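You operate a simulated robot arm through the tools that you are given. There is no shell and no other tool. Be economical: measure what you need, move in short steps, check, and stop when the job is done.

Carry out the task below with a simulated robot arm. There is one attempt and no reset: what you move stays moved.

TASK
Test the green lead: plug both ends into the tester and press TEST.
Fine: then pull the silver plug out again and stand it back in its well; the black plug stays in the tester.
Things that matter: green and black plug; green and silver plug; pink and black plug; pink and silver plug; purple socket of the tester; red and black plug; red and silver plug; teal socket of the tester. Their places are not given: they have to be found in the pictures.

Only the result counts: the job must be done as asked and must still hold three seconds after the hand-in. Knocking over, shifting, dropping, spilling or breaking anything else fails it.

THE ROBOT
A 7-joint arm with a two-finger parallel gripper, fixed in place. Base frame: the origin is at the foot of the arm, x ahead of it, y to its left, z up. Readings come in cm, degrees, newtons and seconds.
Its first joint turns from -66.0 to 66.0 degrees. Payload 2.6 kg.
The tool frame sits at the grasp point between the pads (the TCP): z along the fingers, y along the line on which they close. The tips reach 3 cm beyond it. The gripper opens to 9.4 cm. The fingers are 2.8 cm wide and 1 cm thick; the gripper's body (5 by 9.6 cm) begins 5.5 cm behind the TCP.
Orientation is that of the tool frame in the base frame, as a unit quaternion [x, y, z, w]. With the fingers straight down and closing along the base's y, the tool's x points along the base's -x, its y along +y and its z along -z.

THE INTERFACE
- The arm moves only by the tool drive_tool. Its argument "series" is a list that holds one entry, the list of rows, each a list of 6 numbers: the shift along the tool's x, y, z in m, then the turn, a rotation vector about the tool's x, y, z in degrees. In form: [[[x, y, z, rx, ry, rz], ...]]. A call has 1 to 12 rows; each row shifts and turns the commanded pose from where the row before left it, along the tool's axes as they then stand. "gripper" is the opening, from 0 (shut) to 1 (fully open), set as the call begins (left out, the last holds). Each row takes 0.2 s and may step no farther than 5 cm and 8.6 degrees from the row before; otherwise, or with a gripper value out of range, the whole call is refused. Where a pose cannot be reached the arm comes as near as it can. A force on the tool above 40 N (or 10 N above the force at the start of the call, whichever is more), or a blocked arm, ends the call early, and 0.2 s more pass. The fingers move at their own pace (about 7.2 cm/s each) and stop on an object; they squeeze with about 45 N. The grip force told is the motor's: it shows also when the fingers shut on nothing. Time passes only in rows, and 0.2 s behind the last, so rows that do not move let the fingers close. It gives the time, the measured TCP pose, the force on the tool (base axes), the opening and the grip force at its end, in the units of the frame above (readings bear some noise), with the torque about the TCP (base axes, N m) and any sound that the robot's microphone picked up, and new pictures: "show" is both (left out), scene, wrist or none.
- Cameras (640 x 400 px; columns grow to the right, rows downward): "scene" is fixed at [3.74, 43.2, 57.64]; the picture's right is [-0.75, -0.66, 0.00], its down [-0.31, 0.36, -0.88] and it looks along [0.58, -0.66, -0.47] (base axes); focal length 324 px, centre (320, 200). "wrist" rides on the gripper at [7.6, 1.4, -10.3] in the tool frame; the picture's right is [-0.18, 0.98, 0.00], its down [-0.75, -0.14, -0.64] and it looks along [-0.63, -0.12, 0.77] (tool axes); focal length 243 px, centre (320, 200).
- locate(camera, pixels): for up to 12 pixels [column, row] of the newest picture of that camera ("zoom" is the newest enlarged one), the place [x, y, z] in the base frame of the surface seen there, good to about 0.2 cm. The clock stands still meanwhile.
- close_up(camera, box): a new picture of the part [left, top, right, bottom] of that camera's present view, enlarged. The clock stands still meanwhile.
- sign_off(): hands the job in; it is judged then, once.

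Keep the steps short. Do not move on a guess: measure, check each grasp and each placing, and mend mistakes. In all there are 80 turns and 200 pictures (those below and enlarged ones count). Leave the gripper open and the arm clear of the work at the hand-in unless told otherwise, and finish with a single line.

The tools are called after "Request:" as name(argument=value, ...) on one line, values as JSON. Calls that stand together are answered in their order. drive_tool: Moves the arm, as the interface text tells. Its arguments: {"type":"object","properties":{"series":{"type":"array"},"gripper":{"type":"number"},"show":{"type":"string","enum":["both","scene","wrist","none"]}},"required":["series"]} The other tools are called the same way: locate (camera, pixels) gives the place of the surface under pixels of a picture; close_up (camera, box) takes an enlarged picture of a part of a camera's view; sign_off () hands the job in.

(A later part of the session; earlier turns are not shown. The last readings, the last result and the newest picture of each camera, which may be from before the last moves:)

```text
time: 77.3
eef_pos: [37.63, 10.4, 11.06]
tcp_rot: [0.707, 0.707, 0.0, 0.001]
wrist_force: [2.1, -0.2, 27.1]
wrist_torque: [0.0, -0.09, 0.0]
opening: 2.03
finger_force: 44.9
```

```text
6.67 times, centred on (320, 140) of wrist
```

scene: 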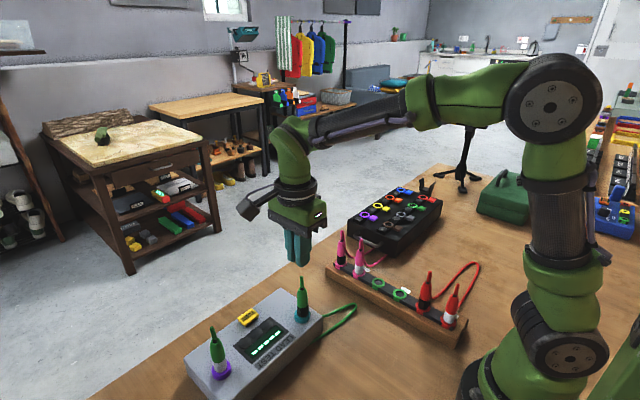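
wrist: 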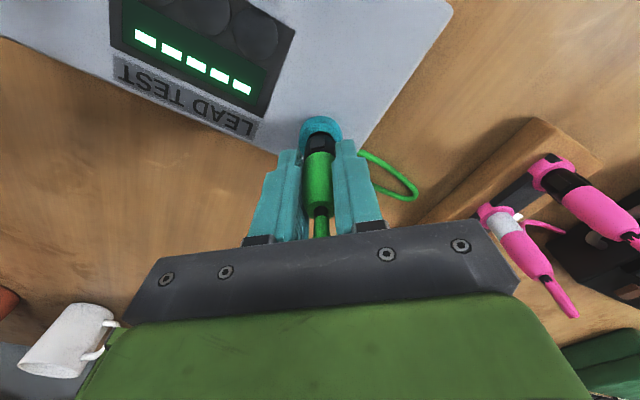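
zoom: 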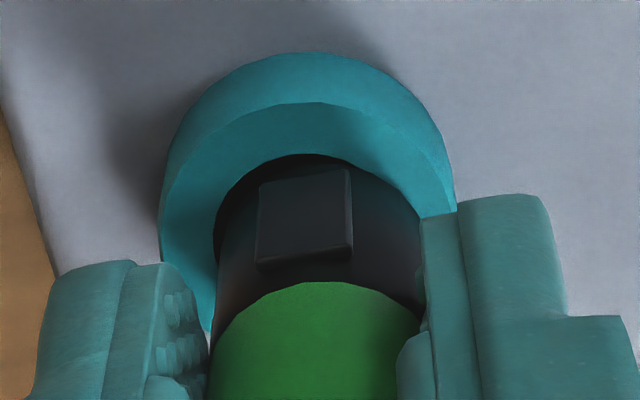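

Sideways force is gone. I press another 1.5 mm to see if it goes deeper.

Request:
drive_tool(series=[[[0, 0, 0.0008, 0, 0, 0], [0, 0, 0.0007, 0, 0, 0], [0, 0, 0, 0, 0, 0]]], show="none")

Request:
close_up(camera="wrist", box=[280, 110, 360, 170])

```text
time: 78.1
eef_pos: [37.68, 10.37, 11.11]
tcp_rot: [0.707, 0.707, 0.001, 0.002]
wrist_force: [-0.3, -1.7, 34.1]
wrist_torque: [-0.14, 0.06, -0.01]
opening: 2.04
finger_force: 45.4
```

```text
6.67 times, centred on (320, 140) of wrist
```

zoom: 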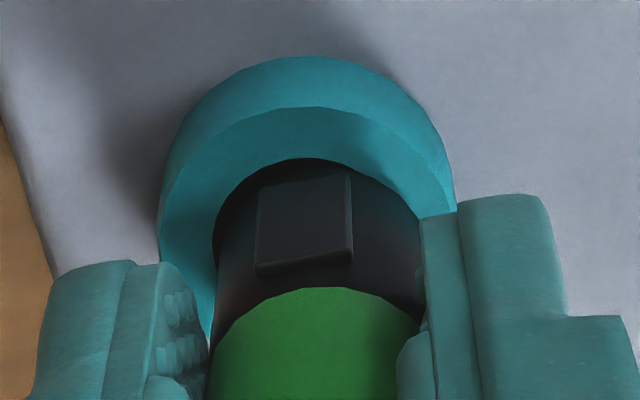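

It is at the bottom (only slips). I release, rise and check that it stands straight.

Request:
drive_tool(series=[[[0, 0, -0.003, 0, 0, 0], [0, 0, 0, 0, 0, 0], [0, 0, 0, 0, 0, 0]]], gripper=0.45, show="none")

Request:
drive_tool(series=[[[0, 0, -0.02, 0, 0, 0], [0, 0, -0.03, 0, 0, 0], [0, 0, -0.03, 0, 0, 0], [0, 0, -0.03, 0, 0, 0], [0, 0, 0, 0, 0, 0], [0, 0, 0, 0, 0, 0]]], show="none")

Request:
close_up(camera="wrist", box=[260, 70, 400, 170])

Request:
close_up(camera="scene", box=[180, 260, 340, 390])

```text
time: 78.9
eef_pos: [37.34, 10.29, 11.16]
tcp_rot: [0.708, 0.707, -0.002, -0.001]
wrist_force: [0.1, 0.5, 0.1]
wrist_torque: [-0.01, 0.01, 0.02]
opening: 4.25
finger_force: 0.1
```

```text
time: 80.3
eef_pos: [37.4, 10.4, 21.89]
tcp_rot: [0.708, 0.706, -0.002, 0.0]
wrist_force: [0.7, 0.5, -0.1]
wrist_torque: [0.0, 0.02, 0.03]
opening: 4.2
finger_force: 0.0
```

```text
4.00 times, centred on (330, 120) of wrist
```

zoom: 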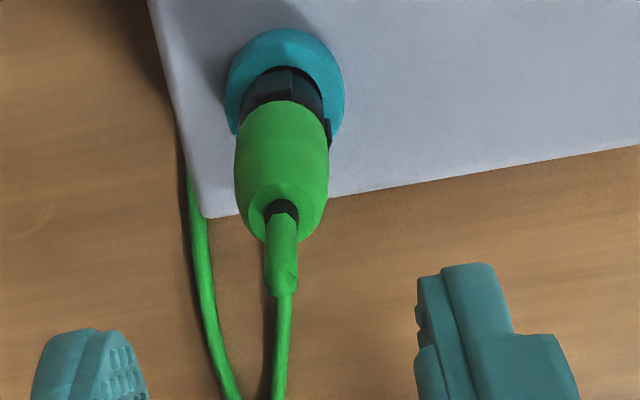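

```text
3.08 times, centred on (260, 325) of scene
```

zoom: 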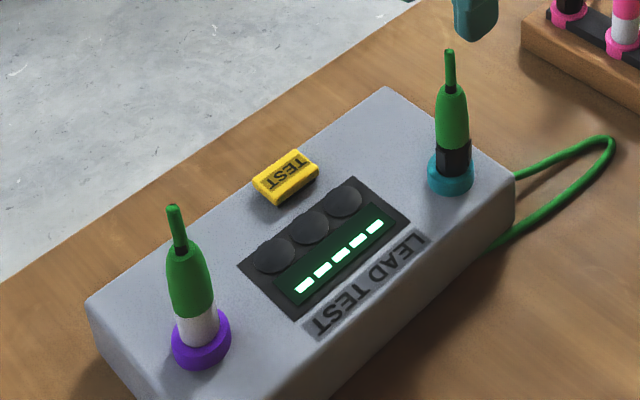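

The black plug is straighter now (stub 282, ring 285). I press TEST again at (44.75, 17.95).

Request:
drive_tool(series=[[[0.0252, 0.0245, 0, 0, 0, 0], [0.0252, 0.0245, 0, 0, 0, 0], [0.0252, 0.0245, 0, 0, 0, 0], [0, 0, 0.03, 0, 0, 0], [0, 0, 0.03, 0, 0, 0], [0, 0, 0.03, 0, 0, 0], [0, 0, 0.019, 0, 0, 0], [0, 0, 0, 0, 0, 0], [0, 0, 0, 0, 0, 0]]], gripper=0, show="wrist")

Request:
drive_tool(series=[[[0, 0, 0.008, 0, 0, 0], [0, 0, 0.006, 0, 0, 0], [0, 0, 0.003, 0, 0, 0], [0, 0, 0.003, 0, 0, 0], [0, 0, 0.002, 0, 0, 0], [0, 0, 0.001, 0, 0, 0], [0, 0, 0.001, 0, 0, 0], [0, 0, 0, 0, 0, 0], [0, 0, 0, 0, 0, 0]]], show="none")

Request:
close_up(camera="scene", box=[180, 260, 340, 390])

```text
time: 82.3
eef_pos: [44.81, 18.01, 11.22]
tcp_rot: [0.708, 0.707, -0.001, 0.0]
wrist_force: [-0.9, -0.7, -0.6]
wrist_torque: [-0.02, 0.0, 0.0]
opening: 0.0
finger_force: 33.0
```

wrist: 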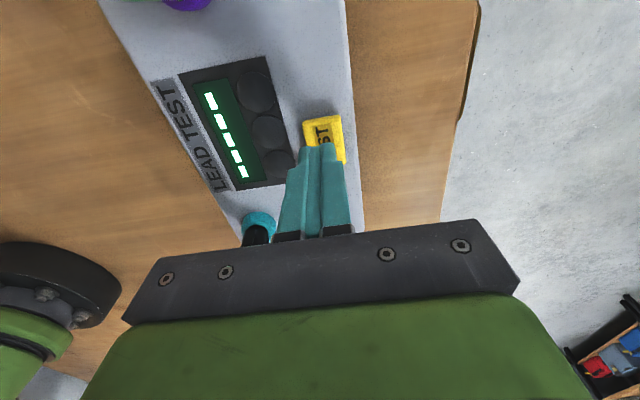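

```text
time: 84.3
eef_pos: [44.74, 17.79, 8.78]
tcp_rot: [0.708, 0.707, -0.002, 0.0]
wrist_force: [1.6, -1.5, 2.5]
wrist_torque: [-0.04, -0.04, 0.03]
opening: 0.0
finger_force: 32.7
heard: click
```

```text
3.08 times, centred on (260, 325) of scene
```

zoom: 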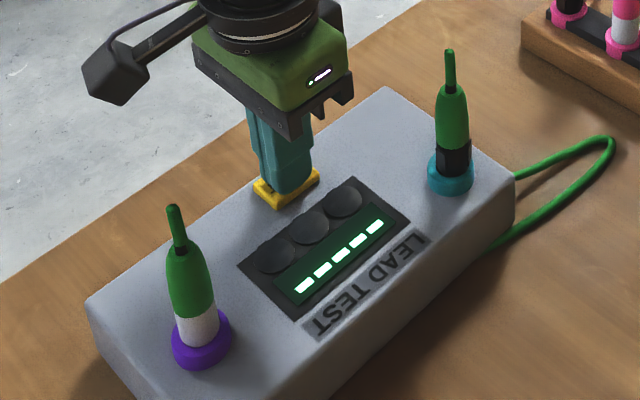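

The button clicks but there is still no reading, although both plugs are firmly home. The remaining possibility I see is the polarity of the sockets, so I'll swap: silver back to its well, black to purple, silver to teal. I rise, go to the silver plug, grip it and lift it.

Request:
drive_tool(series=[[[0, 0, -0.015, 0, 0, 0], [0, 0, -0.03, 0, 0, 0], [0, 0, -0.04, 0, 0, 0], [0, 0, -0.04, 0, 0, 0], [0.025, -0.0125, 0, 0, 0, 0], [0.025, -0.0125, 0, 0, 0, 0], [0.025, -0.0125, 0, 0, 0, 0], [0.0247, -0.0123, 0, 0, 0, 0], [0, 0, 0, 0, 0, 0], [0, 0, 0, 0, 0, 0]]], show="none")

Request:
drive_tool(series=[[[0, 0, 0, 0, 0, 0], [0, 0, 0, 0, 0, 0], [0, 0, 0, 0, 0, 0]]], gripper=0.45, show="none")

Request:
close_up(camera="wrist", box=[260, 70, 400, 170])

Request:
close_up(camera="scene", box=[200, 260, 340, 380])

```text
time: 86.5
eef_pos: [39.9, 28.02, 21.29]
tcp_rot: [0.708, 0.706, -0.002, 0.001]
wrist_force: [-0.1, -0.9, 0.2]
wrist_torque: [-0.05, -0.02, 0.0]
opening: 0.01
finger_force: 33.6
```

```text
time: 87.3
eef_pos: [39.8, 27.96, 21.24]
tcp_rot: [0.707, 0.707, -0.003, 0.0]
wrist_force: [0.3, 0.2, -0.1]
wrist_torque: [0.01, 0.02, 0.01]
opening: 4.24
finger_force: 0.1
```

```text
4.00 times, centred on (330, 120) of wrist
```

zoom: 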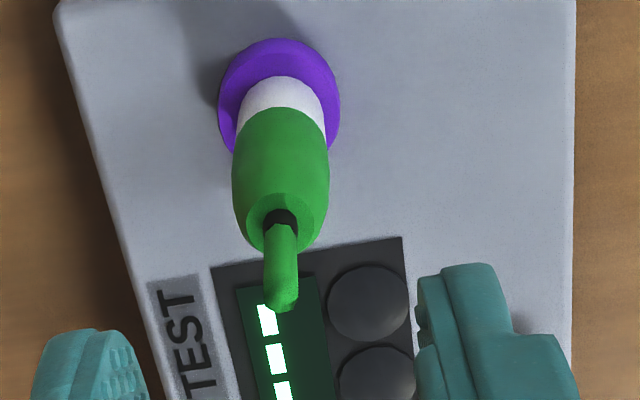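

```text
3.33 times, centred on (270, 320) of scene
```

zoom: 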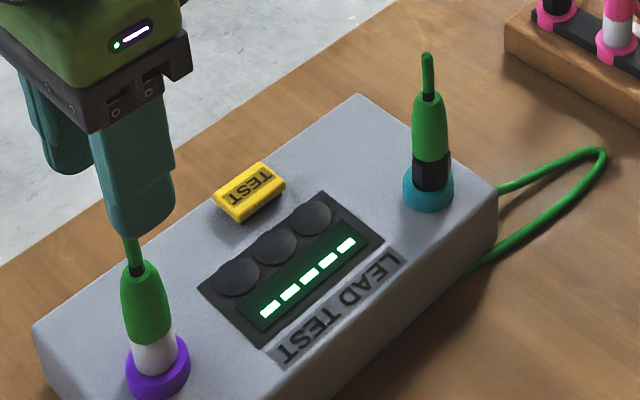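

The silver plug is under the gripper (281 versus 280). I descend, grip, and lift, and check.

Request:
drive_tool(series=[[[0, 0, 0.02, 0, 0, 0], [0, 0, 0.025, 0, 0, 0], [0, 0, 0.025, 0, 0, 0], [0, 0, 0.02, 0, 0, 0], [0, 0, 0.009, 0, 0, 0], [0, 0, 0, 0, 0, 0], [0, 0, 0, 0, 0, 0]]], show="none")

Request:
drive_tool(series=[[[0, 0, 0, 0, 0, 0], [0, 0, 0, 0, 0, 0], [0, 0, 0, 0, 0, 0], [0, 0, 0, 0, 0, 0]]], gripper=0, show="none")

Request:
drive_tool(series=[[[0, 0, -0.003, 0, 0, 0], [0, 0, -0.005, 0, 0, 0], [0, 0, -0.01, 0, 0, 0], [0, 0, -0.02, 0, 0, 0], [0, 0, 0, 0, 0, 0]]], show="none")

Request:
close_up(camera="scene", box=[190, 310, 250, 390])

Request:
close_up(camera="wrist", box=[280, 90, 360, 150])

```text
time: 88.9
eef_pos: [39.67, 27.81, 11.44]
tcp_rot: [0.708, 0.706, -0.001, 0.001]
wrist_force: [-0.8, 0.2, 0.8]
wrist_torque: [-0.03, 0.03, 0.02]
opening: 4.25
finger_force: 0.0
```

```text
time: 89.9
eef_pos: [39.75, 27.76, 11.3]
tcp_rot: [0.708, 0.706, -0.002, 0.0]
wrist_force: [-0.6, 0.1, 0.1]
wrist_torque: [-0.02, 0.04, 0.0]
opening: 2.03
finger_force: 44.9
```

```text
time: 91.1
eef_pos: [39.89, 27.94, 15.22]
tcp_rot: [0.707, 0.707, -0.001, 0.0]
wrist_force: [0.4, 0.6, -0.8]
wrist_torque: [0.02, 0.01, 0.02]
opening: 2.03
finger_force: 44.6
```

```text
5.00 times, centred on (220, 350) of scene
```

zoom: 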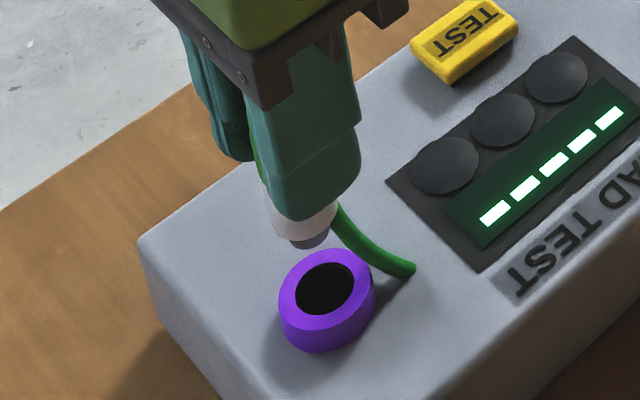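

```text
6.67 times, centred on (320, 120) of wrist
```

zoom: 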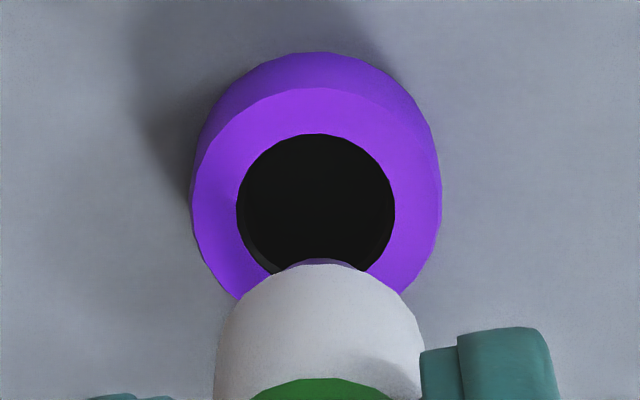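

The tip is short and narrow and the band wider than the hole, so it was indeed sitting on the rim, fully in. I carry the silver plug back over its well the way it came and stop at TCP z≈17.35 for alignment.

Request:
drive_tool(series=[[[0, 0, -0.04, 0, 0, 0], [0, 0, -0.04, 0, 0, 0], [-0.0234, -0.0131, 0, 0, 0, 0], [-0.0234, -0.0131, 0, 0, 0, 0], [-0.0234, -0.0131, 0, 0, 0, 0], [-0.0234, -0.0131, 0, 0, 0, 0], [-0.0234, -0.0131, 0, 0, 0, 0], [-0.0234, -0.0131, 0, 0, 0, 0], [-0.0234, -0.0131, 0, 0, 0, 0], [-0.0234, -0.0131, 0, 0, 0, 0]]], show="none")

Request:
drive_tool(series=[[[-0.0234, -0.004, 0, 0, 0, 0], [-0.0234, -0.004, 0, 0, 0, 0], [-0.0234, -0.004, 0, 0, 0, 0], [-0.0234, -0.004, 0, 0, 0, 0], [-0.0234, -0.004, 0, 0, 0, 0], [-0.0234, -0.004, 0, 0, 0, 0], [-0.0234, -0.004, 0, 0, 0, 0], [-0.0234, -0.004, 0, 0, 0, 0], [0, 0, 0.029, 0, 0, 0], [0, 0, 0.029, 0, 0, 0], [0, 0, 0, 0, 0, 0], [0, 0, 0, 0, 0, 0]]])

Request:
close_up(camera="wrist", box=[260, 70, 400, 170])

```text
time: 93.3
eef_pos: [29.42, 9.12, 23.18]
tcp_rot: [0.707, 0.707, -0.002, 0.0]
wrist_force: [-0.3, 1.1, 0.2]
wrist_torque: [-0.01, 0.02, 0.02]
opening: 2.04
finger_force: 45.3
```

```text
time: 95.9
eef_pos: [26.18, -9.68, 17.52]
tcp_rot: [0.708, 0.706, -0.002, 0.0]
wrist_force: [0.1, 0.5, -1.1]
wrist_torque: [0.03, 0.04, -0.03]
opening: 2.05
finger_force: 45.1
```

scene: 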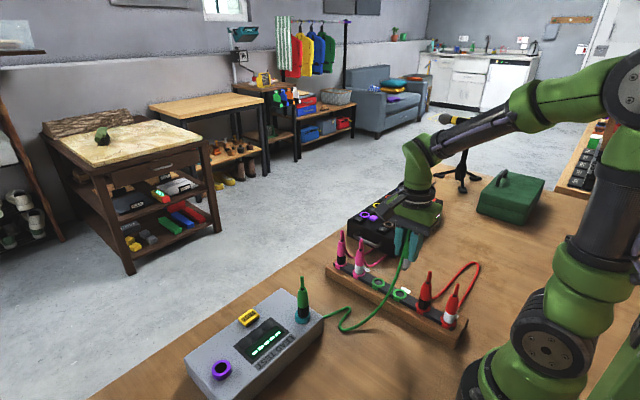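
wrist: 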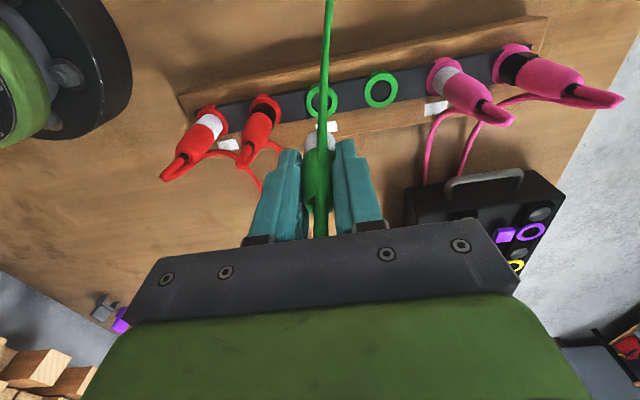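

```text
4.00 times, centred on (330, 120) of wrist
```

zoom: 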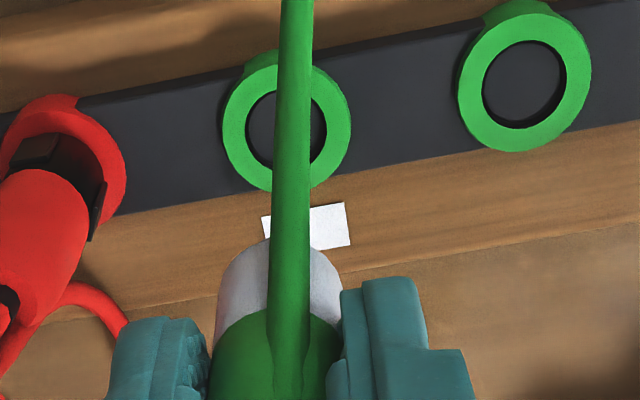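

The ring is at (286.5,127) versus reference (282.5,135). I correct +0.14/+0.11 cm and lower into the well gently.

Request:
drive_tool(series=[[[0.0014, 0.0011, 0, 0, 0, 0], [0, 0, 0.02, 0, 0, 0], [0, 0, 0.02, 0, 0, 0], [0, 0, 0.018, 0, 0, 0], [0, 0, 0.01, 0, 0, 0], [0, 0, 0.006, 0, 0, 0], [0, 0, 0.003, 0, 0, 0], [0, 0, 0, 0, 0, 0], [0, 0, 0, 0, 0, 0]]], show="none")

Request:
drive_tool(series=[[[0, 0, 0.001, 0, 0, 0], [0, 0, 0.001, 0, 0, 0], [0, 0, 0, 0, 0, 0]]], show="none")

Request:
close_up(camera="wrist", box=[260, 90, 400, 190])

Request:
close_up(camera="scene", box=[365, 235, 445, 310])

```text
time: 97.9
eef_pos: [26.12, -9.53, 9.78]
tcp_rot: [0.708, 0.706, -0.001, 0.0]
wrist_force: [0.8, 0.3, 0.0]
wrist_torque: [-0.02, 0.02, -0.02]
opening: 2.05
finger_force: 45.3
```

```text
time: 98.7
eef_pos: [26.13, -9.36, 9.42]
tcp_rot: [0.708, 0.707, 0.0, 0.0]
wrist_force: [1.2, 0.5, 0.2]
wrist_torque: [-0.01, -0.01, 0.0]
opening: 2.02
finger_force: 45.0
```

```text
4.00 times, centred on (330, 140) of wrist
```

zoom: 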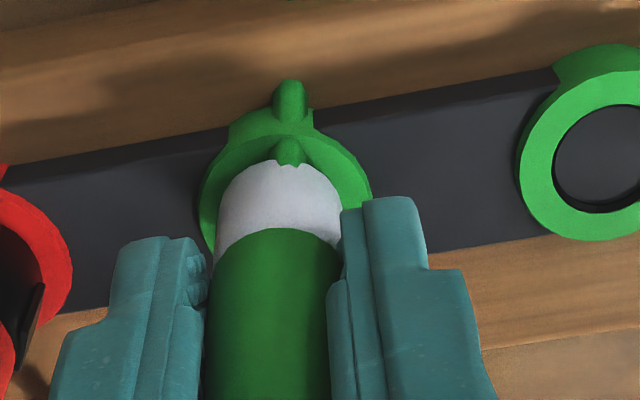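

```text
5.33 times, centred on (405, 272) of scene
```

zoom: 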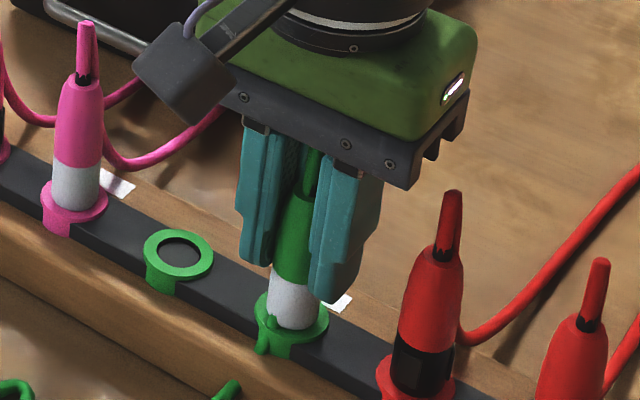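

The silver plug is in its well, barely touching. I let it down the last bit, release, rise, and go back over the black plug.

Request:
drive_tool(series=[[[0, 0, 0.0007, 0, 0, 0], [0, 0, 0.0007, 0, 0, 0], [0, 0, 0, 0, 0, 0]]], show="none")

Request:
drive_tool(series=[[[0, 0, 0, 0, 0, 0], [0, 0, 0, 0, 0, 0], [0, 0, 0, 0, 0, 0], [0, 0, -0.02, 0, 0, 0], [0, 0, -0.035, 0, 0, 0], [0, 0, -0.035, 0, 0, 0], [0, 0, -0.03, 0, 0, 0], [0, 0, 0, 0, 0, 0]]], gripper=0.45, show="scene")

Request:
drive_tool(series=[[[0.0248, 0.0142, 0, 0, 0, 0], [0.0248, 0.0142, 0, 0, 0, 0], [0.0248, 0.0142, 0, 0, 0, 0], [0.0248, 0.0142, 0, 0, 0, 0], [0.0248, 0.0142, 0, 0, 0, 0], [0.0248, 0.0142, 0, 0, 0, 0], [0.0248, 0.0142, 0, 0, 0, 0], [0.0248, 0.0142, 0, 0, 0, 0], [0, 0, 0, 0, 0, 0], [0, 0, 0, 0, 0, 0]]], show="none")

Request:
close_up(camera="wrist", box=[260, 70, 400, 170])

Request:
close_up(camera="scene", box=[365, 235, 445, 310])

```text
time: 99.5
eef_pos: [26.29, -9.51, 9.44]
tcp_rot: [0.708, 0.706, -0.001, 0.001]
wrist_force: [-0.3, 0.0, -0.2]
wrist_torque: [-0.04, -0.01, 0.0]
opening: 2.04
finger_force: 44.7
```

```text
time: 101.3
eef_pos: [26.19, -9.7, 21.34]
tcp_rot: [0.708, 0.706, -0.001, 0.0]
wrist_force: [-1.0, 0.4, -0.2]
wrist_torque: [-0.02, -0.02, 0.01]
opening: 4.23
finger_force: 0.1
```

scene: 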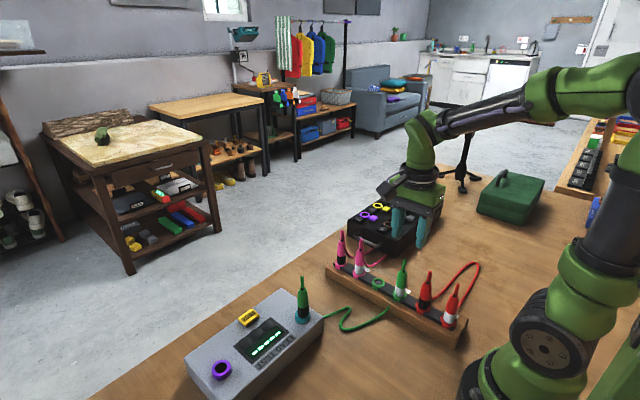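

```text
time: 103.5
eef_pos: [37.48, 10.3, 21.31]
tcp_rot: [0.708, 0.706, -0.001, 0.0]
wrist_force: [-0.7, 0.5, 0.5]
wrist_torque: [-0.01, -0.02, -0.02]
opening: 4.22
finger_force: 0.1
```

```text
4.00 times, centred on (330, 120) of wrist
```

zoom: 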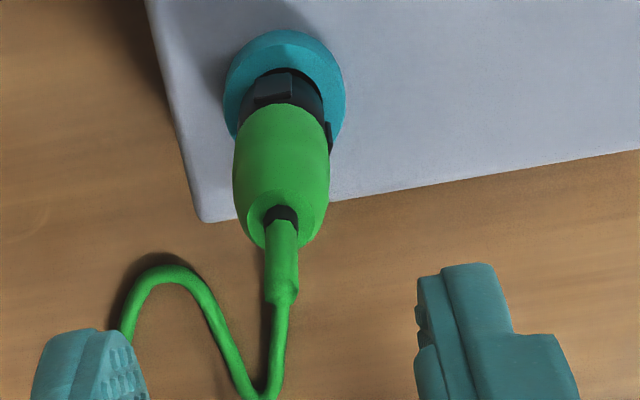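

```text
5.33 times, centred on (405, 272) of scene
```

zoom: 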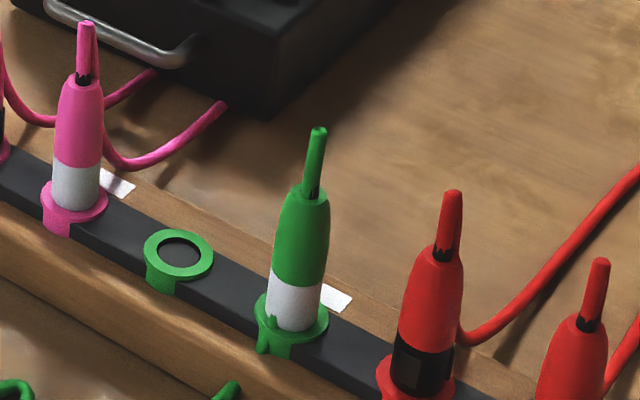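

The silver plug stands in its well exactly as before (top at the same pixel). I grip the black plug, lift it and carry it to the purple socket for alignment at TCP z≈19.3.

Request:
drive_tool(series=[[[0, 0, 0.02, 0, 0, 0], [0, 0, 0.025, 0, 0, 0], [0, 0, 0.025, 0, 0, 0], [0, 0, 0.02, 0, 0, 0], [0, 0, 0.01, 0, 0, 0], [0, 0, 0, 0, 0, 0], [0, 0, 0, 0, 0, 0]]], show="none")

Request:
drive_tool(series=[[[0, 0, 0, 0, 0, 0], [0, 0, 0, 0, 0, 0], [0, 0, 0, 0, 0, 0], [0, 0, 0, 0, 0, 0], [0, 0, -0.003, 0, 0, 0], [0, 0, -0.008, 0, 0, 0], [0, 0, -0.02, 0, 0, 0], [0, 0, -0.025, 0, 0, 0], [0, 0, -0.025, 0, 0, 0], [0, 0, 0, 0, 0, 0]]], gripper=0, show="none")

Request:
drive_tool(series=[[[0.0219, 0.0029, 0, 0, 0, 0], [0.0219, 0.0029, 0, 0, 0, 0], [0.0219, 0.0029, 0, 0, 0, 0], [0.0219, 0.0029, 0, 0, 0, 0], [0.0219, 0.0029, 0, 0, 0, 0], [0.0219, 0.0029, 0, 0, 0, 0], [0.0219, 0.0029, 0, 0, 0, 0], [0.0219, 0.0029, 0, 0, 0, 0], [0, 0, 0, 0, 0, 0], [0, 0, 0, 0, 0, 0]]], show="scene")

Request:
close_up(camera="wrist", box=[260, 70, 400, 170])

```text
time: 105.1
eef_pos: [37.78, 10.31, 11.28]
tcp_rot: [0.707, 0.707, -0.001, -0.001]
wrist_force: [-0.1, 0.1, -0.4]
wrist_torque: [-0.02, 0.02, -0.01]
opening: 4.22
finger_force: 0.1
```

```text
time: 107.3
eef_pos: [37.66, 10.38, 19.44]
tcp_rot: [0.707, 0.707, -0.002, 0.0]
wrist_force: [-1.1, 1.0, 0.8]
wrist_torque: [0.03, -0.02, -0.02]
opening: 2.04
finger_force: 44.9
```

```text
time: 109.5
eef_pos: [40.03, 27.95, 19.52]
tcp_rot: [0.708, 0.706, -0.001, 0.0]
wrist_force: [0.0, 0.4, 0.1]
wrist_torque: [0.05, -0.01, -0.02]
opening: 2.0
finger_force: 44.9
```

scene: 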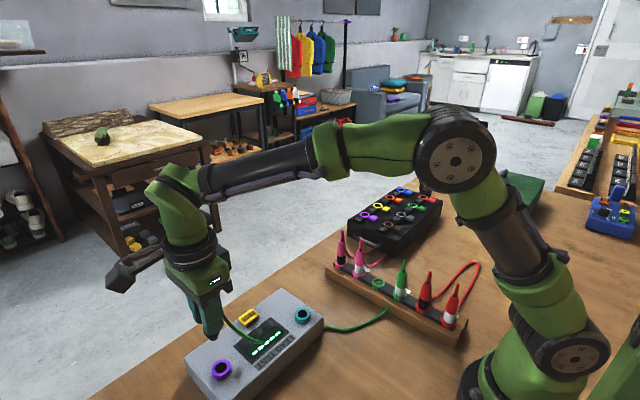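

```text
4.00 times, centred on (330, 120) of wrist
```

zoom: 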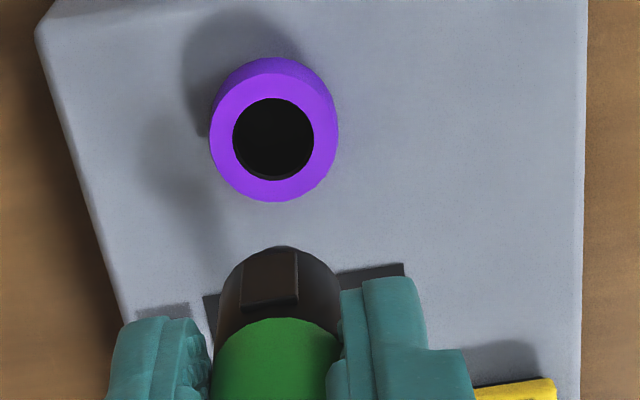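

The ring is at (274,138) versus (282.7,134). I correct (-0.09, -0.22 cm) and lower to about z 11.4, then view.

Request:
drive_tool(series=[[[-0.0009, -0.0022, 0, 0, 0, 0], [0, 0, 0.02, 0, 0, 0], [0, 0, 0.02, 0, 0, 0], [0, 0, 0.02, 0, 0, 0], [0, 0, 0.01, 0, 0, 0], [0, 0, 0.006, 0, 0, 0], [0, 0, 0.003, 0, 0, 0], [0, 0, 0, 0, 0, 0], [0, 0, 0, 0, 0, 0]]], show="none")

Request:
drive_tool(series=[[[0, 0, 0.0007, 0, 0, 0], [0, 0, 0.0007, 0, 0, 0], [0, 0, 0.0006, 0, 0, 0], [0, 0, 0, 0, 0, 0]]], show="none")

Request:
close_up(camera="wrist", box=[280, 110, 360, 170])

Request:
close_up(camera="scene", box=[190, 310, 280, 390])

```text
time: 111.5
eef_pos: [39.69, 27.76, 11.56]
tcp_rot: [0.708, 0.706, -0.001, -0.001]
wrist_force: [0.3, 0.5, -0.5]
wrist_torque: [0.03, -0.02, -0.02]
opening: 2.0
finger_force: 44.9
```

```text
time: 112.5
eef_pos: [39.76, 27.93, 11.38]
tcp_rot: [0.708, 0.706, -0.001, 0.0]
wrist_force: [-0.6, 0.4, 0.0]
wrist_torque: [0.02, 0.0, -0.01]
opening: 2.0
finger_force: 45.0
```

```text
6.67 times, centred on (320, 140) of wrist
```

zoom: 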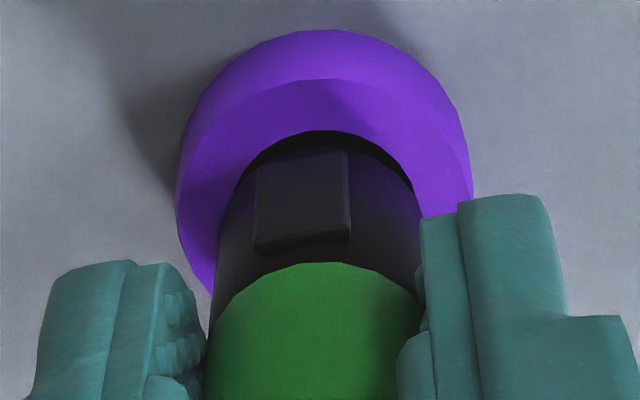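

```text
5.00 times, centred on (235, 350) of scene
```

zoom: 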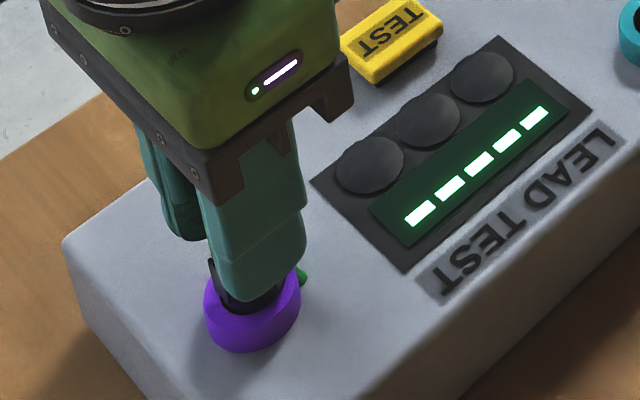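

Well centred (ring 325, plug 320). I press it home, release, rise and view.

Request:
drive_tool(series=[[[0, 0.0004, 0.001, 0, 0, 0], [0, 0, 0.001, 0, 0, 0], [0, 0, 0.001, 0, 0, 0], [0, 0, 0.001, 0, 0, 0], [0, 0, 0, 0, 0, 0]]], show="none")

Request:
drive_tool(series=[[[0, 0, -0.002, 0, 0, 0], [0, 0, 0, 0, 0, 0], [0, 0, 0, 0, 0, 0], [0, 0, -0.02, 0, 0, 0], [0, 0, -0.035, 0, 0, 0], [0, 0, -0.035, 0, 0, 0], [0, 0, -0.03, 0, 0, 0], [0, 0, 0, 0, 0, 0]]], gripper=0.45, show="none")

Request:
close_up(camera="scene", box=[180, 260, 340, 390])

Request:
close_up(camera="wrist", box=[260, 70, 400, 170])

```text
time: 113.7
eef_pos: [39.81, 27.85, 11.13]
tcp_rot: [0.708, 0.707, 0.001, -0.001]
wrist_force: [-12.1, -6.4, 33.7]
wrist_torque: [-0.12, 0.39, -0.07]
opening: 2.01
finger_force: 45.3
```

```text
time: 115.5
eef_pos: [39.93, 27.89, 23.01]
tcp_rot: [0.708, 0.707, -0.002, 0.0]
wrist_force: [-0.6, 0.2, -0.6]
wrist_torque: [0.02, -0.01, 0.01]
opening: 4.22
finger_force: 0.1
```

```text
3.08 times, centred on (260, 325) of scene
```

zoom: 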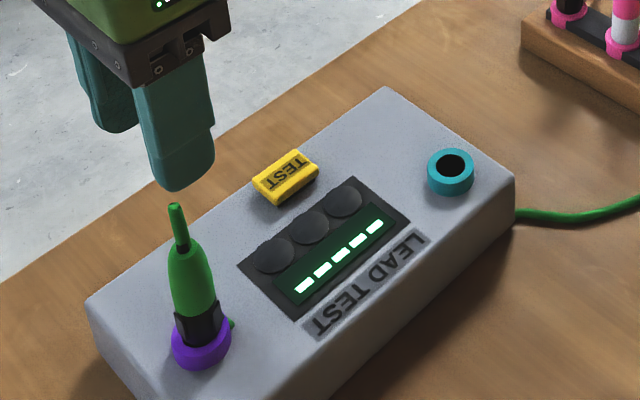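

```text
4.00 times, centred on (330, 120) of wrist
```

zoom: 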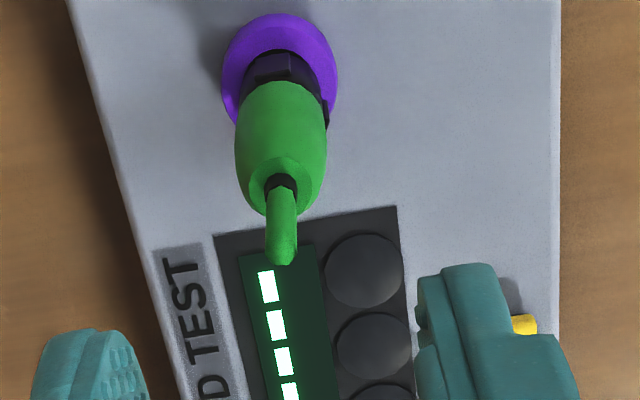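

The black plug stands in the purple socket. I return to the silver plug, grip and lift it.

Request:
drive_tool(series=[[[-0.0312, -0.0114, 0, 0, 0, 0], [-0.0312, -0.0114, 0, 0, 0, 0], [-0.0312, -0.0114, 0, 0, 0, 0], [-0.0312, -0.0114, 0, 0, 0, 0], [-0.0312, -0.0114, 0, 0, 0, 0], [-0.0312, -0.0114, 0, 0, 0, 0], [-0.0312, -0.0114, 0, 0, 0, 0], [-0.0312, -0.0114, 0, 0, 0, 0], [-0.0312, -0.0114, 0, 0, 0, 0], [-0.0312, -0.0114, 0, 0, 0, 0], [-0.0312, -0.0114, 0, 0, 0, 0], [-0.0312, -0.0114, 0, 0, 0, 0]]], show="none")

Request:
drive_tool(series=[[[0, 0, 0, 0, 0, 0], [0, 0, 0.025, 0, 0, 0], [0, 0, 0.025, 0, 0, 0], [0, 0, 0.025, 0, 0, 0], [0, 0, 0.025, 0, 0, 0], [0, 0, 0.02, 0, 0, 0], [0, 0, 0.015, 0, 0, 0], [0, 0, 0, 0, 0, 0], [0, 0, 0, 0, 0, 0]]], show="wrist")

Request:
drive_tool(series=[[[0, 0, 0, 0, 0, 0], [0, 0, 0, 0, 0, 0], [0, 0, 0, 0, 0, 0], [0, 0, 0, 0, 0, 0], [0, 0, -0.005, 0, 0, 0], [0, 0, -0.015, 0, 0, 0], [0, 0, -0.03, 0, 0, 0], [0, 0, -0.03, 0, 0, 0], [0, 0, -0.019, 0, 0, 0], [0, 0, 0, 0, 0, 0]]], gripper=0, show="scene")

```text
time: 118.1
eef_pos: [25.92, -9.47, 23.39]
tcp_rot: [0.707, 0.707, -0.001, 0.0]
wrist_force: [-0.3, -0.4, 0.0]
wrist_torque: [0.02, 0.0, -0.01]
opening: 4.22
finger_force: 0.1
```

```text
time: 120.1
eef_pos: [26.03, -9.57, 9.97]
tcp_rot: [0.707, 0.707, -0.001, 0.0]
wrist_force: [-0.5, 0.6, 0.3]
wrist_torque: [0.06, 0.0, 0.0]
opening: 4.24
finger_force: 0.0
```

wrist: 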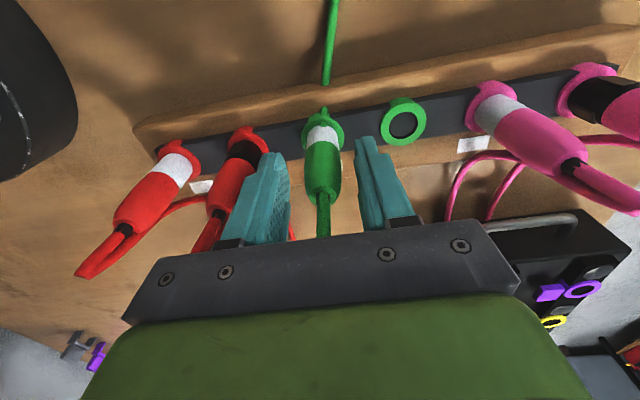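

```text
time: 122.3
eef_pos: [25.82, -9.46, 19.71]
tcp_rot: [0.708, 0.706, -0.001, 0.0]
wrist_force: [-0.5, 0.1, -0.2]
wrist_torque: [0.01, 0.01, 0.01]
opening: 1.99
finger_force: 44.9
```

scene: 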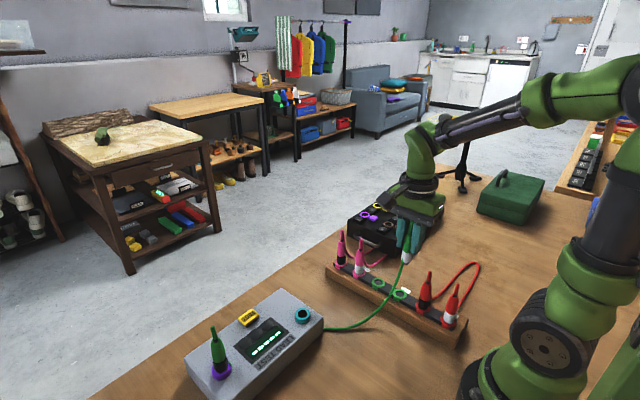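

The silver plug is gripped (2.0 cm, about 0.45 cm higher on its body than before) and lifted. I carry it to the teal socket and view.

Request:
drive_tool(series=[[[0.0248, 0.0146, 0, 0, 0, 0], [0.0248, 0.0146, 0, 0, 0, 0], [0.0248, 0.0146, 0, 0, 0, 0], [0.0248, 0.0146, 0, 0, 0, 0], [0.0248, 0.0146, 0, 0, 0, 0], [0.0248, 0.0146, 0, 0, 0, 0], [0.0248, 0.0146, 0, 0, 0, 0], [0.0248, 0.0146, 0, 0, 0, 0], [0, 0, 0, 0, 0, 0], [0, 0, 0, 0, 0, 0]]], show="none")

Request:
close_up(camera="wrist", box=[260, 70, 400, 170])

```text
time: 124.5
eef_pos: [37.7, 10.03, 19.49]
tcp_rot: [0.708, 0.707, -0.001, 0.0]
wrist_force: [0.3, -0.4, -0.7]
wrist_torque: [-0.05, 0.02, -0.04]
opening: 2.0
finger_force: 45.1
```

```text
4.00 times, centred on (330, 120) of wrist
```

zoom: 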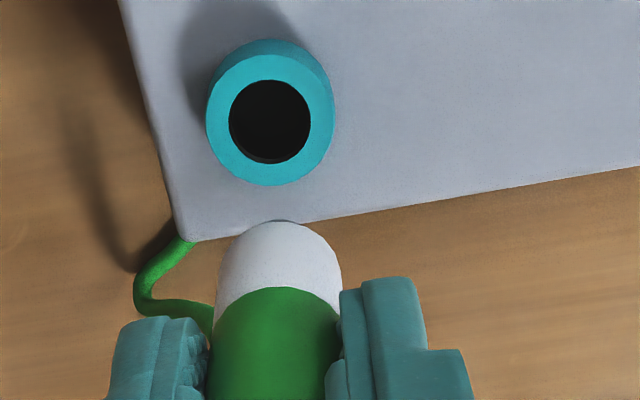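

The ring is at (270.5,121) versus target (283,129). I correct (+0.18, -0.26 cm), lower to just above seating and view.

Request:
drive_tool(series=[[[0.0018, -0.0026, 0, 0, 0, 0], [0, 0, 0.02, 0, 0, 0], [0, 0, 0.02, 0, 0, 0], [0, 0, 0.018, 0, 0, 0], [0, 0, 0.01, 0, 0, 0], [0, 0, 0.006, 0, 0, 0], [0, 0, 0.003, 0, 0, 0], [0, 0, 0, 0, 0, 0], [0, 0, 0, 0, 0, 0]]], show="none")

Request:
close_up(camera="wrist", box=[280, 110, 360, 170])

Request:
close_up(camera="scene", box=[265, 250, 345, 340])

```text
time: 126.5
eef_pos: [37.5, 10.46, 11.87]
tcp_rot: [0.708, 0.706, -0.001, 0.0]
wrist_force: [0.3, 0.2, -0.5]
wrist_torque: [0.01, -0.03, -0.01]
opening: 2.0
finger_force: 44.6
```

```text
6.67 times, centred on (320, 140) of wrist
```

zoom: 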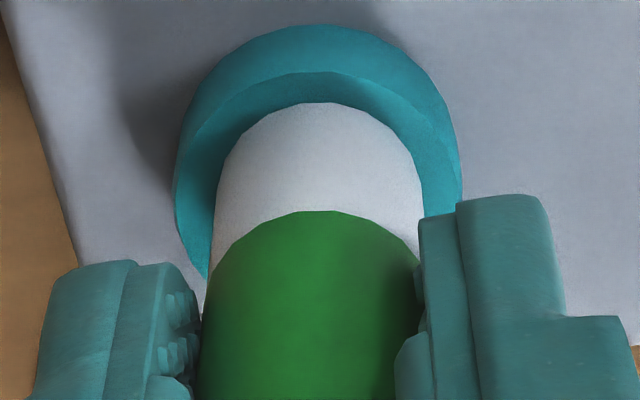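

```text
4.44 times, centred on (305, 295) of scene
```

zoom: 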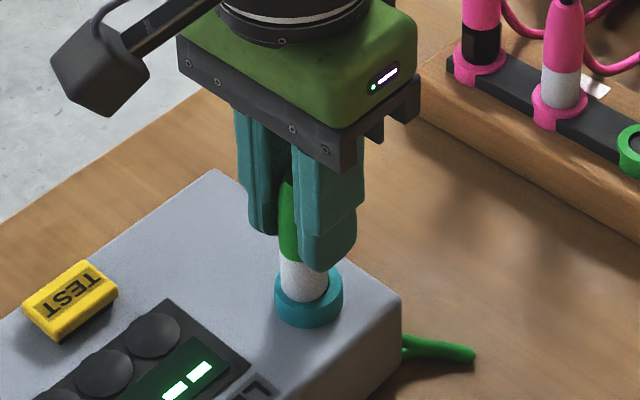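

Aligned (ring 317, plug 318). I press it home, release and rise, then go over the TEST button with closed fingers.

Request:
drive_tool(series=[[[0, 0, 0.001, 0, 0, 0], [0, 0, 0.001, 0, 0, 0], [0, 0, 0.001, 0, 0, 0], [0, 0, 0, 0, 0, 0]]], show="none")

Request:
drive_tool(series=[[[0, 0, -0.001, 0, 0, 0], [0, 0, 0, 0, 0, 0], [0, 0, 0, 0, 0, 0], [0, 0, -0.02, 0, 0, 0], [0, 0, -0.03, 0, 0, 0], [0, 0, -0.03, 0, 0, 0], [0, 0, -0.03, 0, 0, 0], [0, 0, 0, 0, 0, 0]]], gripper=0.45, show="none")

Request:
close_up(camera="wrist", box=[260, 70, 400, 170])

Request:
close_up(camera="scene", box=[180, 260, 340, 390])

Request:
drive_tool(series=[[[0.025, 0.024, 0, 0, 0, 0], [0.025, 0.024, 0, 0, 0, 0], [0.025, 0.024, 0, 0, 0, 0], [0, 0, 0.03, 0, 0, 0], [0, 0, 0.03, 0, 0, 0], [0, 0, 0.03, 0, 0, 0], [0, 0, 0.018, 0, 0, 0], [0, 0, 0, 0, 0, 0], [0, 0, 0, 0, 0, 0]]], gripper=0, show="wrist")

```text
time: 127.3
eef_pos: [37.6, 10.36, 11.8]
tcp_rot: [0.708, 0.706, 0.0, 0.0]
wrist_force: [-1.5, -0.7, 2.2]
wrist_torque: [-0.03, 0.07, -0.01]
opening: 1.99
finger_force: 45.2
stopped in row 3: the force on the tool passed its limit (the readings are from after the stop); the commanded pose is now the measured one
```

```text
time: 129.1
eef_pos: [37.46, 10.61, 22.98]
tcp_rot: [0.709, 0.706, 0.001, 0.001]
wrist_force: [-0.1, 0.7, -0.5]
wrist_torque: [-0.01, 0.0, 0.01]
opening: 4.22
finger_force: 0.0
```

```text
4.00 times, centred on (330, 120) of wrist
```

zoom: 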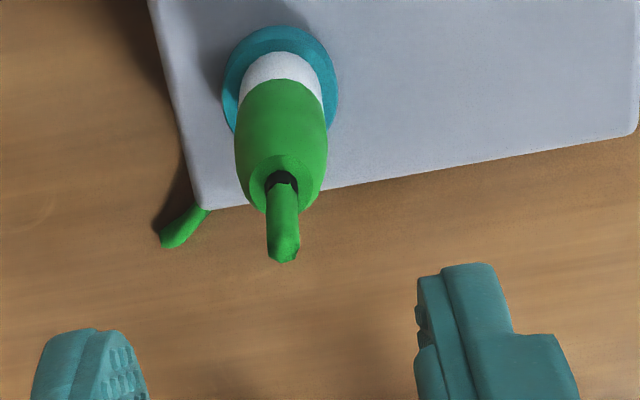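

```text
3.08 times, centred on (260, 325) of scene
```

zoom: 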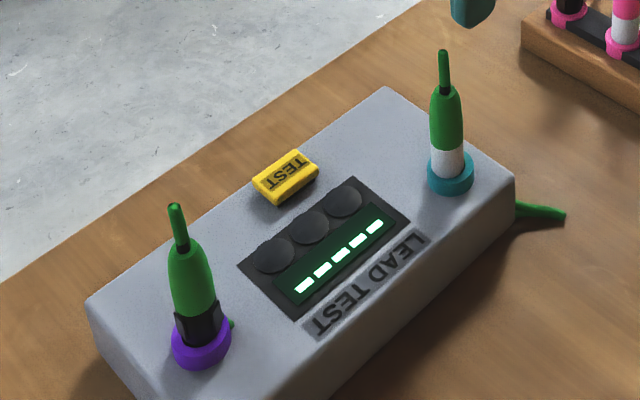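

```text
time: 131.1
eef_pos: [44.55, 17.9, 12.08]
tcp_rot: [0.708, 0.706, 0.0, 0.0]
wrist_force: [0.5, 0.7, -0.2]
wrist_torque: [-0.01, 0.0, 0.03]
opening: 0.0
finger_force: 33.3
```

wrist: 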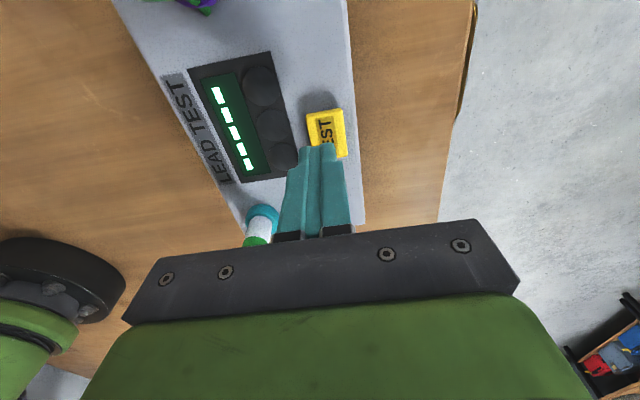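

Both plugs are in (swapped). The fingers are over the button at z 12.1; I press it and look at the display.

Request:
drive_tool(series=[[[0, 0.001, 0.01, 0, 0, 0], [0, 0, 0.01, 0, 0, 0], [0, 0, 0.006, 0, 0, 0], [0, 0, 0.003, 0, 0, 0], [0, 0, 0.002, 0, 0, 0], [0, 0, 0.001, 0, 0, 0], [0, 0, 0.001, 0, 0, 0], [0, 0, 0, 0, 0, 0], [0, 0, 0, 0, 0, 0]]], show="none")

Request:
close_up(camera="scene", box=[180, 260, 340, 390])

```text
time: 133.1
eef_pos: [44.88, 17.89, 8.92]
tcp_rot: [0.709, 0.706, 0.0, 0.001]
wrist_force: [0.2, 1.1, 1.9]
wrist_torque: [0.08, 0.03, 0.03]
opening: 0.01
finger_force: 33.0
heard: click
```

```text
3.08 times, centred on (260, 325) of scene
```

zoom: 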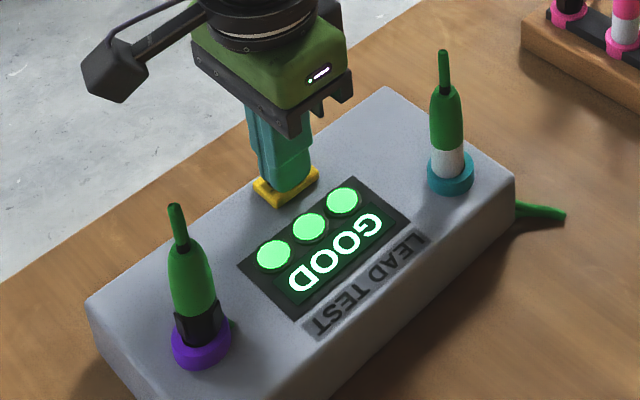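

The display reads GOOD with all lamps green. Now I go to the silver plug in the teal socket, grip it and lift it.

Request:
drive_tool(series=[[[0, 0, -0.015, 0, 0, 0], [0, 0, -0.03, 0, 0, 0], [0, 0, -0.04, 0, 0, 0], [0, 0, -0.04, 0, 0, 0], [-0.025, -0.0238, 0, 0, 0, 0], [-0.025, -0.0238, 0, 0, 0, 0], [-0.025, -0.0239, 0, 0, 0, 0], [0, 0, 0, 0, 0, 0]]], show="none")

Request:
drive_tool(series=[[[0, 0, 0, 0, 0, 0], [0, 0, 0, 0, 0, 0], [0, 0, 0, 0, 0, 0], [0, 0, 0.02, 0, 0, 0], [0, 0, 0.025, 0, 0, 0], [0, 0, 0.025, 0, 0, 0], [0, 0, 0.02, 0, 0, 0], [0, 0, 0.009, 0, 0, 0], [0, 0, 0, 0, 0, 0], [0, 0, 0, 0, 0, 0]]], gripper=0.45, show="wrist")

Request:
drive_tool(series=[[[0, 0, 0, 0, 0, 0], [0, 0, 0, 0, 0, 0], [0, 0, 0, 0, 0, 0], [0, 0, 0, 0, 0, 0], [0, 0, -0.005, 0, 0, 0], [0, 0, -0.015, 0, 0, 0], [0, 0, -0.03, 0, 0, 0], [0, 0, -0.03, 0, 0, 0], [0, 0, -0.02, 0, 0, 0], [0, 0, 0, 0, 0, 0]]], gripper=0, show="scene")

```text
time: 134.9
eef_pos: [37.39, 10.34, 21.42]
tcp_rot: [0.709, 0.705, 0.0, 0.0]
wrist_force: [-0.3, 0.1, 0.4]
wrist_torque: [0.01, 0.0, -0.07]
opening: 0.0
finger_force: 33.0
```

```text
time: 137.1
eef_pos: [37.66, 10.33, 11.39]
tcp_rot: [0.709, 0.706, 0.0, 0.0]
wrist_force: [0.3, 0.7, 1.2]
wrist_torque: [-0.01, 0.01, -0.05]
opening: 4.22
finger_force: 0.0
```

wrist: 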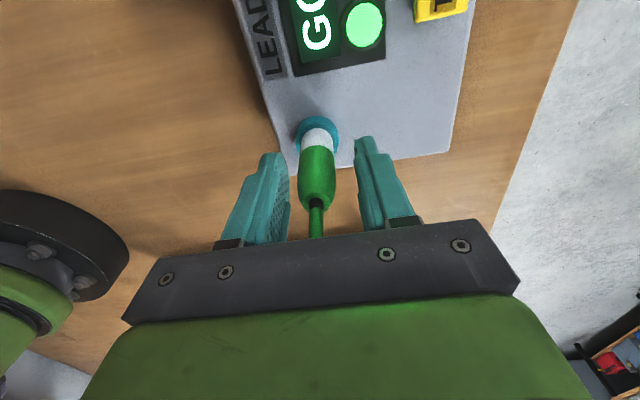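

```text
time: 139.3
eef_pos: [37.59, 10.52, 21.42]
tcp_rot: [0.708, 0.706, 0.0, 0.001]
wrist_force: [0.5, -0.5, 0.4]
wrist_torque: [-0.02, 0.02, 0.01]
opening: 2.01
finger_force: 44.9
```

scene: 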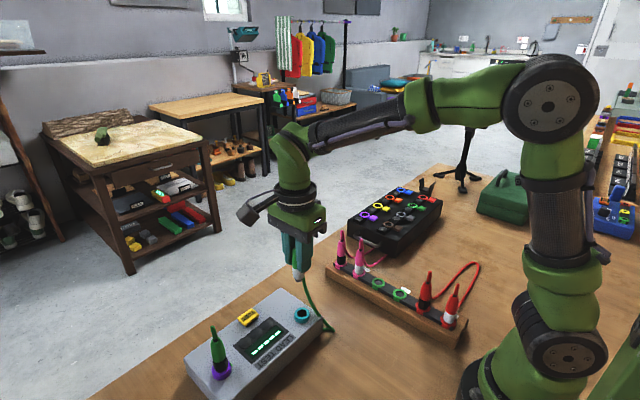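

The silver plug is out. I carry it over its well at z 21.4, come down to about 17.4 and view.

Request:
drive_tool(series=[[[-0.0249, -0.0143, 0, 0, 0, 0], [-0.0249, -0.0143, 0, 0, 0, 0], [-0.0249, -0.0143, 0, 0, 0, 0], [-0.0249, -0.0143, 0, 0, 0, 0], [-0.0249, -0.0143, 0, 0, 0, 0], [-0.0249, -0.0143, 0, 0, 0, 0], [-0.0249, -0.0143, 0, 0, 0, 0], [-0.0249, -0.0143, 0, 0, 0, 0], [0, 0, 0.02, 0, 0, 0], [0, 0, 0.02, 0, 0, 0], [0, 0, 0, 0, 0, 0], [0, 0, 0, 0, 0, 0]]], show="none")

Request:
close_up(camera="wrist", box=[260, 70, 400, 170])

```text
time: 141.9
eef_pos: [26.15, -9.57, 17.47]
tcp_rot: [0.708, 0.706, 0.0, 0.0]
wrist_force: [-0.8, 0.3, -0.1]
wrist_torque: [-0.02, 0.02, 0.01]
opening: 2.03
finger_force: 45.1
```

```text
4.00 times, centred on (330, 120) of wrist
5 turns are left
```

zoom: 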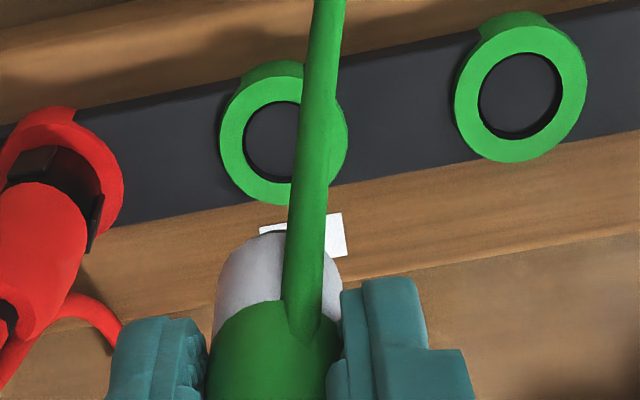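

The ring is at (283.5,~139) versus (282.5,135): only -0.07 cm needed. I lower it into the well and view before releasing.

Request:
drive_tool(series=[[[-0.0007, 0, 0, 0, 0, 0], [0, 0, 0.02, 0, 0, 0], [0, 0, 0.02, 0, 0, 0], [0, 0, 0.018, 0, 0, 0], [0, 0, 0.01, 0, 0, 0], [0, 0, 0.006, 0, 0, 0], [0, 0, 0.003, 0, 0, 0], [0, 0, 0.001, 0, 0, 0], [0, 0, 0.001, 0, 0, 0], [0, 0, 0.0008, 0, 0, 0], [0, 0, 0, 0, 0, 0]]], show="none")

Request:
close_up(camera="scene", box=[365, 235, 445, 310])

Request:
close_up(camera="wrist", box=[260, 90, 400, 190])

```text
time: 144.3
eef_pos: [26.16, -9.61, 9.44]
tcp_rot: [0.708, 0.706, 0.0, 0.0]
wrist_force: [0.1, -3.1, -0.3]
wrist_torque: [-0.14, 0.03, 0.01]
opening: 2.04
finger_force: 44.9
```

```text
5.33 times, centred on (405, 272) of scene
```

zoom: 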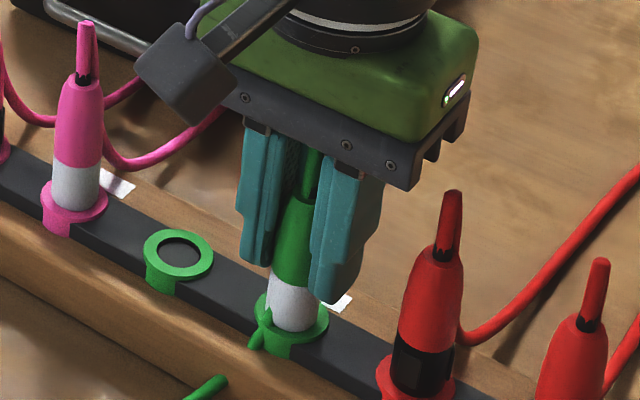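

```text
4.00 times, centred on (330, 140) of wrist
4 turns are left
```

zoom: 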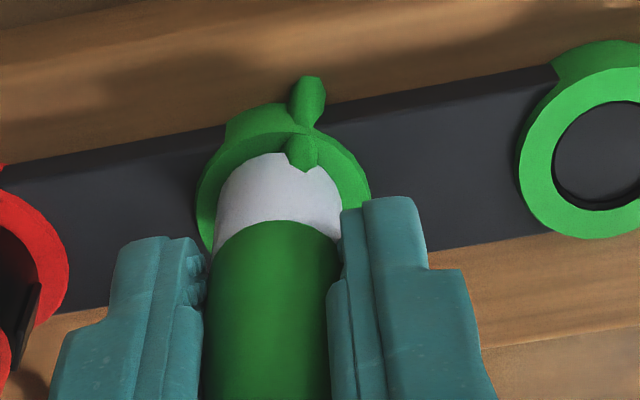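

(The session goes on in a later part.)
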